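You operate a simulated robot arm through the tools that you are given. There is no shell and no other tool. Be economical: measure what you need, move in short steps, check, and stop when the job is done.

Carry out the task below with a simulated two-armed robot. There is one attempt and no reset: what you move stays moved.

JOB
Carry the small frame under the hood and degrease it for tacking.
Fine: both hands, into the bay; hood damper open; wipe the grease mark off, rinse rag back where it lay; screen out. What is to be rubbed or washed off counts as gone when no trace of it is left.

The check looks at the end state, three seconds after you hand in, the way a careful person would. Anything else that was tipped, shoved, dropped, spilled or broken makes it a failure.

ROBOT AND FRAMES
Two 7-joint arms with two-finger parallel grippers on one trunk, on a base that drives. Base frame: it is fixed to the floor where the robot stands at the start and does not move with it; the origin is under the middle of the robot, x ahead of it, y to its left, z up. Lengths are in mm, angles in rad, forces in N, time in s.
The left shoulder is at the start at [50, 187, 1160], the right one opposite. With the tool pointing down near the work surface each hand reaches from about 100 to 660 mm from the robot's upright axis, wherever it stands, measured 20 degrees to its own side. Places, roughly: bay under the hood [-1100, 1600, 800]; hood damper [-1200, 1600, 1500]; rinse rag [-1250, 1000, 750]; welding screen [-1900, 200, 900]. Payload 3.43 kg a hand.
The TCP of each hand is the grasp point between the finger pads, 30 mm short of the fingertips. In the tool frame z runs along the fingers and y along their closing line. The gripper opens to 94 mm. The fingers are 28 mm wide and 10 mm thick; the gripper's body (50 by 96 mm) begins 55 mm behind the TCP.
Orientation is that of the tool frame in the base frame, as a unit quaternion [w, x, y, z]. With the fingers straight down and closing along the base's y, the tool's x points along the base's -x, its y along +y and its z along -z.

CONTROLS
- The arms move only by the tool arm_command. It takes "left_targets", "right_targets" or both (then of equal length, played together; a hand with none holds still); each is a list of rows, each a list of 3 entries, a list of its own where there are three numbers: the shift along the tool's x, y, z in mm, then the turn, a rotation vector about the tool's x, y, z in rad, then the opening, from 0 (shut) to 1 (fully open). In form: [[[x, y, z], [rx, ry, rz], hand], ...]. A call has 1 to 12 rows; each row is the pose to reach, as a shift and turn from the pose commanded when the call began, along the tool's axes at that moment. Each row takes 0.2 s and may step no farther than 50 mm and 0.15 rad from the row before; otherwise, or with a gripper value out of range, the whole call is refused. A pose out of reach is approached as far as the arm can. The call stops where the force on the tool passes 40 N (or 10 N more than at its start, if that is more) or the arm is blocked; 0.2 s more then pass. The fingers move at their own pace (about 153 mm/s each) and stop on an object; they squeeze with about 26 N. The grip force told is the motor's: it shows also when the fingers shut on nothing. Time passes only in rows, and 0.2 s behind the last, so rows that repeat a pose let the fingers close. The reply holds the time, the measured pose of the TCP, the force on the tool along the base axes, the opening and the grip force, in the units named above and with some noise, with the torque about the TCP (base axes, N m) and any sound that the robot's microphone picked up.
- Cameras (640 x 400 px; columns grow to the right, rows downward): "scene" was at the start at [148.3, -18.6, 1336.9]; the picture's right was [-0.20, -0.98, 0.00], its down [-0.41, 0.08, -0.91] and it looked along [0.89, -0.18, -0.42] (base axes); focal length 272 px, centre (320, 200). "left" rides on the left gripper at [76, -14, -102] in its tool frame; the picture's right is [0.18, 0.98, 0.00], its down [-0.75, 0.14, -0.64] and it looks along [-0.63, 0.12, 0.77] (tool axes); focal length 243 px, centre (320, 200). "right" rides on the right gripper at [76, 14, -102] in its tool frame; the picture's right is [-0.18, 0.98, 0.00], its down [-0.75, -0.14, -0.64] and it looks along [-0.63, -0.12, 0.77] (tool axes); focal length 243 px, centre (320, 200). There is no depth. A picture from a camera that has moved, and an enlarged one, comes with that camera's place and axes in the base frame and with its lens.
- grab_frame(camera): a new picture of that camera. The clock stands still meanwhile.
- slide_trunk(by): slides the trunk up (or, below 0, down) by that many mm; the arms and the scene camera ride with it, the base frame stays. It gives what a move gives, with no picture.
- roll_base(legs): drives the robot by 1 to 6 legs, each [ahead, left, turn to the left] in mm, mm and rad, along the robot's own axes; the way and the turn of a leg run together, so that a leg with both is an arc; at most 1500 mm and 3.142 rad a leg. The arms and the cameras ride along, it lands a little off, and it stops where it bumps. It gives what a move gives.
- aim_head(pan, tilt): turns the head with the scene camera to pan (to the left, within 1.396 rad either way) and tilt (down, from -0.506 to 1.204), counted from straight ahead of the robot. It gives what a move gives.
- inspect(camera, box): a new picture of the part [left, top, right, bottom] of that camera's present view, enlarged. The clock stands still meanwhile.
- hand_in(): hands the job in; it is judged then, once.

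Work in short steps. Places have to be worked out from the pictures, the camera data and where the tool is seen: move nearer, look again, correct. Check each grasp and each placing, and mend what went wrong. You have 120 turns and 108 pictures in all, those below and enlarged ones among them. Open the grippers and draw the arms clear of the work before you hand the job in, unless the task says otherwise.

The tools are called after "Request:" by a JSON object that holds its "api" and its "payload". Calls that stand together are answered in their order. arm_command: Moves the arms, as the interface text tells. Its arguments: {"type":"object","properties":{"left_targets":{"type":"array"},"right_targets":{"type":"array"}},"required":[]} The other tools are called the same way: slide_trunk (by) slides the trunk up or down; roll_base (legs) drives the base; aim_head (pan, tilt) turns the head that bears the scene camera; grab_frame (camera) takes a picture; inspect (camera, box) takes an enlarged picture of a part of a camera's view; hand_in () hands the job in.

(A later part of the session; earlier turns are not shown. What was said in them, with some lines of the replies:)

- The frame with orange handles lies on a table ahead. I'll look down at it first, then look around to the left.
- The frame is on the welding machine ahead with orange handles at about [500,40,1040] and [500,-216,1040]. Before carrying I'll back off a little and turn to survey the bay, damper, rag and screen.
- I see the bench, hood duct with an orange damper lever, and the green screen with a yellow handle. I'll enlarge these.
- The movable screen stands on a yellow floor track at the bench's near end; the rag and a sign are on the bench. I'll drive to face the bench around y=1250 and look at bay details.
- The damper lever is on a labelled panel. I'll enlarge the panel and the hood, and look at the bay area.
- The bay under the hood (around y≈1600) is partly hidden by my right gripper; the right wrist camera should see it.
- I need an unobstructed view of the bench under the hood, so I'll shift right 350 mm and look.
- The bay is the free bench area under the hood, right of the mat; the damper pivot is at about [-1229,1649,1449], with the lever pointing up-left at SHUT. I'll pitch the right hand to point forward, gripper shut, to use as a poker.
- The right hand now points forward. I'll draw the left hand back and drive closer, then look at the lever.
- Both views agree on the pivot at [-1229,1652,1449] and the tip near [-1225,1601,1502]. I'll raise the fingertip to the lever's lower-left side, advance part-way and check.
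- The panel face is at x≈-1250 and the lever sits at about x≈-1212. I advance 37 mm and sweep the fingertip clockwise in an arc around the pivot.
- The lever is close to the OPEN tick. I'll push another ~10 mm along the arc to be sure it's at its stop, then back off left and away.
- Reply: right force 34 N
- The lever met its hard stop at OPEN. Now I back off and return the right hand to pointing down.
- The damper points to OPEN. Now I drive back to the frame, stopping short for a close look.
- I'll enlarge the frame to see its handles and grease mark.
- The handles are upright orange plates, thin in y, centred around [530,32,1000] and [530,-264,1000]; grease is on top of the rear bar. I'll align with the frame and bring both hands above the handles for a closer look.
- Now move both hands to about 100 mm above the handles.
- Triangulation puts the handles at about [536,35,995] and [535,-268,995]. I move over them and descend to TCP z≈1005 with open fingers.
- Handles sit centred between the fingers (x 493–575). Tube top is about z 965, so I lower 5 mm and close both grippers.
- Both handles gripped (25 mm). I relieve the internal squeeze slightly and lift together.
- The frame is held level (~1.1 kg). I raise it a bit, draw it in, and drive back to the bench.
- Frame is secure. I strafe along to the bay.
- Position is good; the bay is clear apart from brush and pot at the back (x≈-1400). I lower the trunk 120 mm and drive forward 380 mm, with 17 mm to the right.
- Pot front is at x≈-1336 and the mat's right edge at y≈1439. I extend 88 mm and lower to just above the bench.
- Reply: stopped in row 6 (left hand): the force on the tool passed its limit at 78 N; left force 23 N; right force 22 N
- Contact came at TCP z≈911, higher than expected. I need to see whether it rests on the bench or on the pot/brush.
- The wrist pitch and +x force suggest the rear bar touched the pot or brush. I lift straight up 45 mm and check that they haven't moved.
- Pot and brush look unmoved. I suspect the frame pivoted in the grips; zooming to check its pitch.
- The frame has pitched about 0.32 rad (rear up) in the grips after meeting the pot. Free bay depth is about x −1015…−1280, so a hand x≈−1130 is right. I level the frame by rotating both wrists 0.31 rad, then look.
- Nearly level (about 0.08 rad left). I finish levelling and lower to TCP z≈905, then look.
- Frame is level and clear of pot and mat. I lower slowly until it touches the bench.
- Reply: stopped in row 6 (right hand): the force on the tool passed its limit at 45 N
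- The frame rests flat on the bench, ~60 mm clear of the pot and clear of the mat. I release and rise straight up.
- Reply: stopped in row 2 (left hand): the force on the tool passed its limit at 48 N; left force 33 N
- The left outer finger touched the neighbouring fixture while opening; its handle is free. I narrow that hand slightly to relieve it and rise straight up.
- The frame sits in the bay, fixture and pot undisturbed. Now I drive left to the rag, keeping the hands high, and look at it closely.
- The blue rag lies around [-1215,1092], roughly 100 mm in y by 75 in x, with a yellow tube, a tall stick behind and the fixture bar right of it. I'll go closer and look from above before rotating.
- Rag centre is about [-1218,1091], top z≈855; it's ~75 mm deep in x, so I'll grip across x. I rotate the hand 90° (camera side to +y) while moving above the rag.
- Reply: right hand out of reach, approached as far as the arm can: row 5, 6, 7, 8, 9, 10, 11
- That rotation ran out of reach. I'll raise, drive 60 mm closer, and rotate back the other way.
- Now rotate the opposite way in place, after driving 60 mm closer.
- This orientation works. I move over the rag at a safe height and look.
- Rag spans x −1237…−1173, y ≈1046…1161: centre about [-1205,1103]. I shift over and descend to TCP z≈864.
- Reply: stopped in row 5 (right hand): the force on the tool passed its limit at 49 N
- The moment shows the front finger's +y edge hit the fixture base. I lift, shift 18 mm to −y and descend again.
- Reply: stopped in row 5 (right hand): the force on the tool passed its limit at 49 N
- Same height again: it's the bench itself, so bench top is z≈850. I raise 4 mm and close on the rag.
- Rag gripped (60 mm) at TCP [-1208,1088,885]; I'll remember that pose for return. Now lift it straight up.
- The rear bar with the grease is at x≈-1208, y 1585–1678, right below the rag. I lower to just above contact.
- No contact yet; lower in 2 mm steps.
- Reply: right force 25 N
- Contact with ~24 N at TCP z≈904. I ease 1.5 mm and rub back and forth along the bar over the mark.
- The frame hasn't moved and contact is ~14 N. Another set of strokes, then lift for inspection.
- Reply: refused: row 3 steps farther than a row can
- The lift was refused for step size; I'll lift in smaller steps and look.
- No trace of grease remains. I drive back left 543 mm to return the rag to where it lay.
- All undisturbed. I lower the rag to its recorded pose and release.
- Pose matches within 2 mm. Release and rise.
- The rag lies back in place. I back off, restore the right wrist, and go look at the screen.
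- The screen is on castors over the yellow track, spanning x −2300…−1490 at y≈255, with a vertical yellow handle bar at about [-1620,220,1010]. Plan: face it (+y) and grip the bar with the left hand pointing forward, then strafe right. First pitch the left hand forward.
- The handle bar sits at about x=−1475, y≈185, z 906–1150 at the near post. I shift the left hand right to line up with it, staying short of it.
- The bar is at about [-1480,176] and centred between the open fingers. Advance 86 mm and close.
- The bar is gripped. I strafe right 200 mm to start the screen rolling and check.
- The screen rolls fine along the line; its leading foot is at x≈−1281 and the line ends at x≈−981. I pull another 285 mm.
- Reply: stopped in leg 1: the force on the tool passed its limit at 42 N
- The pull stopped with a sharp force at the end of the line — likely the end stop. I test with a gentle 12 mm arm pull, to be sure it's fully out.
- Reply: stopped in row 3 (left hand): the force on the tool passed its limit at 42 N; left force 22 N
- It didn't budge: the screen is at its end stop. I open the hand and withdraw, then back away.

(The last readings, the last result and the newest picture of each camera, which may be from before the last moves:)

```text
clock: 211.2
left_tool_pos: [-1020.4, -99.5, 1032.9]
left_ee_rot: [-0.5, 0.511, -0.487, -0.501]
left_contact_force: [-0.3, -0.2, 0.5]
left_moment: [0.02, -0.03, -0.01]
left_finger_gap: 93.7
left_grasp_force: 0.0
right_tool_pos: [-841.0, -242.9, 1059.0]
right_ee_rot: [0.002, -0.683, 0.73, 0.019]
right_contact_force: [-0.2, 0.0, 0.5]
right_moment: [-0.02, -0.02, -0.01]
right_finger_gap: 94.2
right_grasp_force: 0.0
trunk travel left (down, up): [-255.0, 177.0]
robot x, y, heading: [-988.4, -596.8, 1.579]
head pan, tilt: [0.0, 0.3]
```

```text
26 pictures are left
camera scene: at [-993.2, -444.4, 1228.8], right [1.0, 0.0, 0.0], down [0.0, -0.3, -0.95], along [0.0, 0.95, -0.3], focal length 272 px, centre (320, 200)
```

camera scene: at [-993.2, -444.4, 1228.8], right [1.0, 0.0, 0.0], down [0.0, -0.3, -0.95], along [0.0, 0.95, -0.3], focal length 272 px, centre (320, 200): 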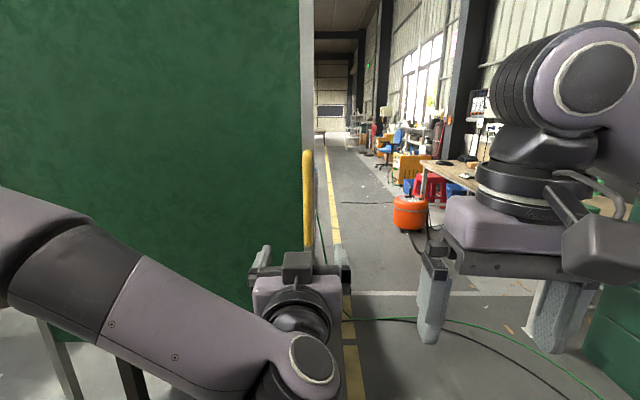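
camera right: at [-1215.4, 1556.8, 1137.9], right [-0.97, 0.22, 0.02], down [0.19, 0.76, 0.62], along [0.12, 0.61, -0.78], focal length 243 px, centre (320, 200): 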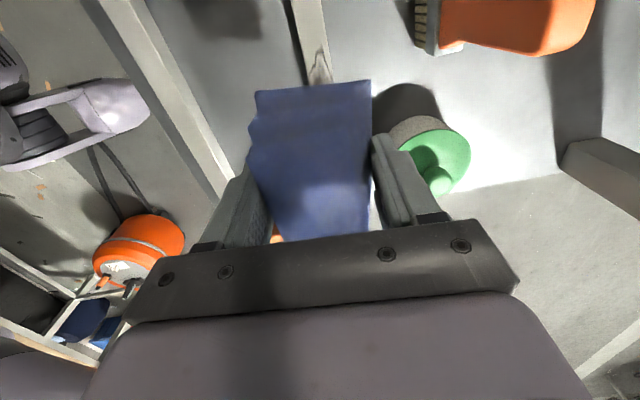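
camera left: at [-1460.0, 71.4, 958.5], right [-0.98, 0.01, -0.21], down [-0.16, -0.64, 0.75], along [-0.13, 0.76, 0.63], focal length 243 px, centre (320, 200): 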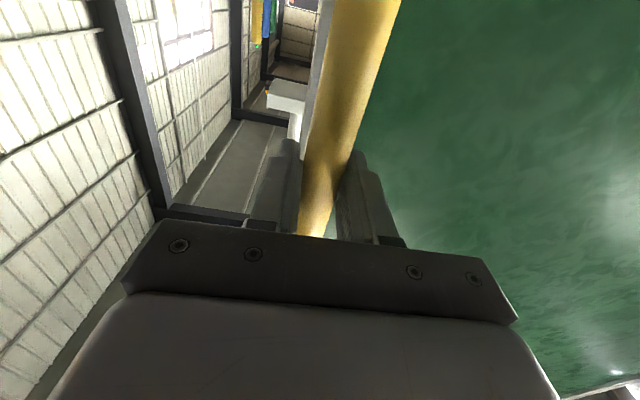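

The screen is out. I'll do one final survey of the bench: drive to the aisle and look from there.

Request:
{"api": "roll_base", "payload": {"legs": [[0, -620, 0], [1500, 0, 0], [300, 0, 0], [0, 0, 1.3]]}}

Request:
{"api": "aim_head", "payload": {"pan": 0.0, "tilt": 0.3}}

Request:
{"api": "grab_frame", "payload": {"camera": "scene"}}

```text
clock: 228.9
left_tool_pos: [-861.8, 1274.6, 1033.1]
left_ee_rot: [0.093, -0.702, 0.078, 0.702]
left_contact_force: [-0.1, 0.6, -0.4]
left_moment: [0.04, 0.04, 0.01]
left_finger_gap: 94.1
left_grasp_force: 0.1
right_tool_pos: [-676.1, 1408.6, 1060.3]
right_ee_rot: [0.01, 0.986, -0.165, -0.016]
right_contact_force: [0.5, 0.1, 0.1]
right_moment: [-0.02, 0.02, -0.02]
right_finger_gap: 94.2
right_grasp_force: 0.0
trunk travel left (down, up): [-255.0, 177.0]
robot x, y, heading: [-372.9, 1172.3, 2.887]
head pan, tilt: [0.0, 0.3]
```

```text
clock: 229.5
left_tool_pos: [-861.9, 1274.4, 1031.9]
left_ee_rot: [0.093, -0.702, 0.078, 0.702]
left_contact_force: [0.3, -0.8, -0.6]
left_moment: [-0.01, 0.01, 0.02]
left_finger_gap: 93.9
left_grasp_force: 0.0
right_tool_pos: [-676.2, 1409.3, 1057.9]
right_ee_rot: [0.01, 0.986, -0.165, -0.016]
right_contact_force: [-0.7, 0.2, -1.6]
right_moment: [-0.01, 0.02, -0.02]
right_finger_gap: 94.1
right_grasp_force: 0.0
trunk travel left (down, up): [-255.0, 177.0]
robot x, y, heading: [-376.5, 1171.9, 2.88]
head pan, tilt: [0.0, 0.3]
```

```text
25 pictures are left
camera scene: at [-521.5, 1209.8, 1228.8], right [0.26, 0.97, 0.0], down [0.29, -0.08, -0.96], along [-0.92, 0.25, -0.3], focal length 272 px, centre (320, 200)
```

scene: 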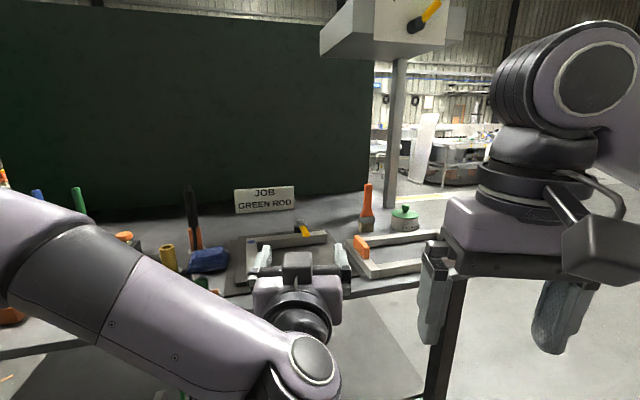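

Damper is open, rag back, frame in the bay, everything else upright, and both hands open and clear. Handing in.

Request:
{"api": "hand_in", "payload": {}}

```text
The job is handed in.
```

I put the frame in the bay with both hands and wiped the grease off. The rag is back where it lay, the damper is at OPEN, and the screen is pulled out to its end stop. I have handed the job in but have no verdict.

- **Frame position:** it lies on the free front part of the bench. The hood itself starts farther back, where the brush and paste pot stand, so the frame is in front of most of the hood rather than squarely under it.
- **Contact along the way:** on my first try at setting the frame down, its rear bar hit something, most likely the pot. I lifted off and set it down nearer the front. When I let go of the frame, my left finger pressed against the neighbouring fixture for a moment. In the pictures the pot, brush and fixture had not moved.
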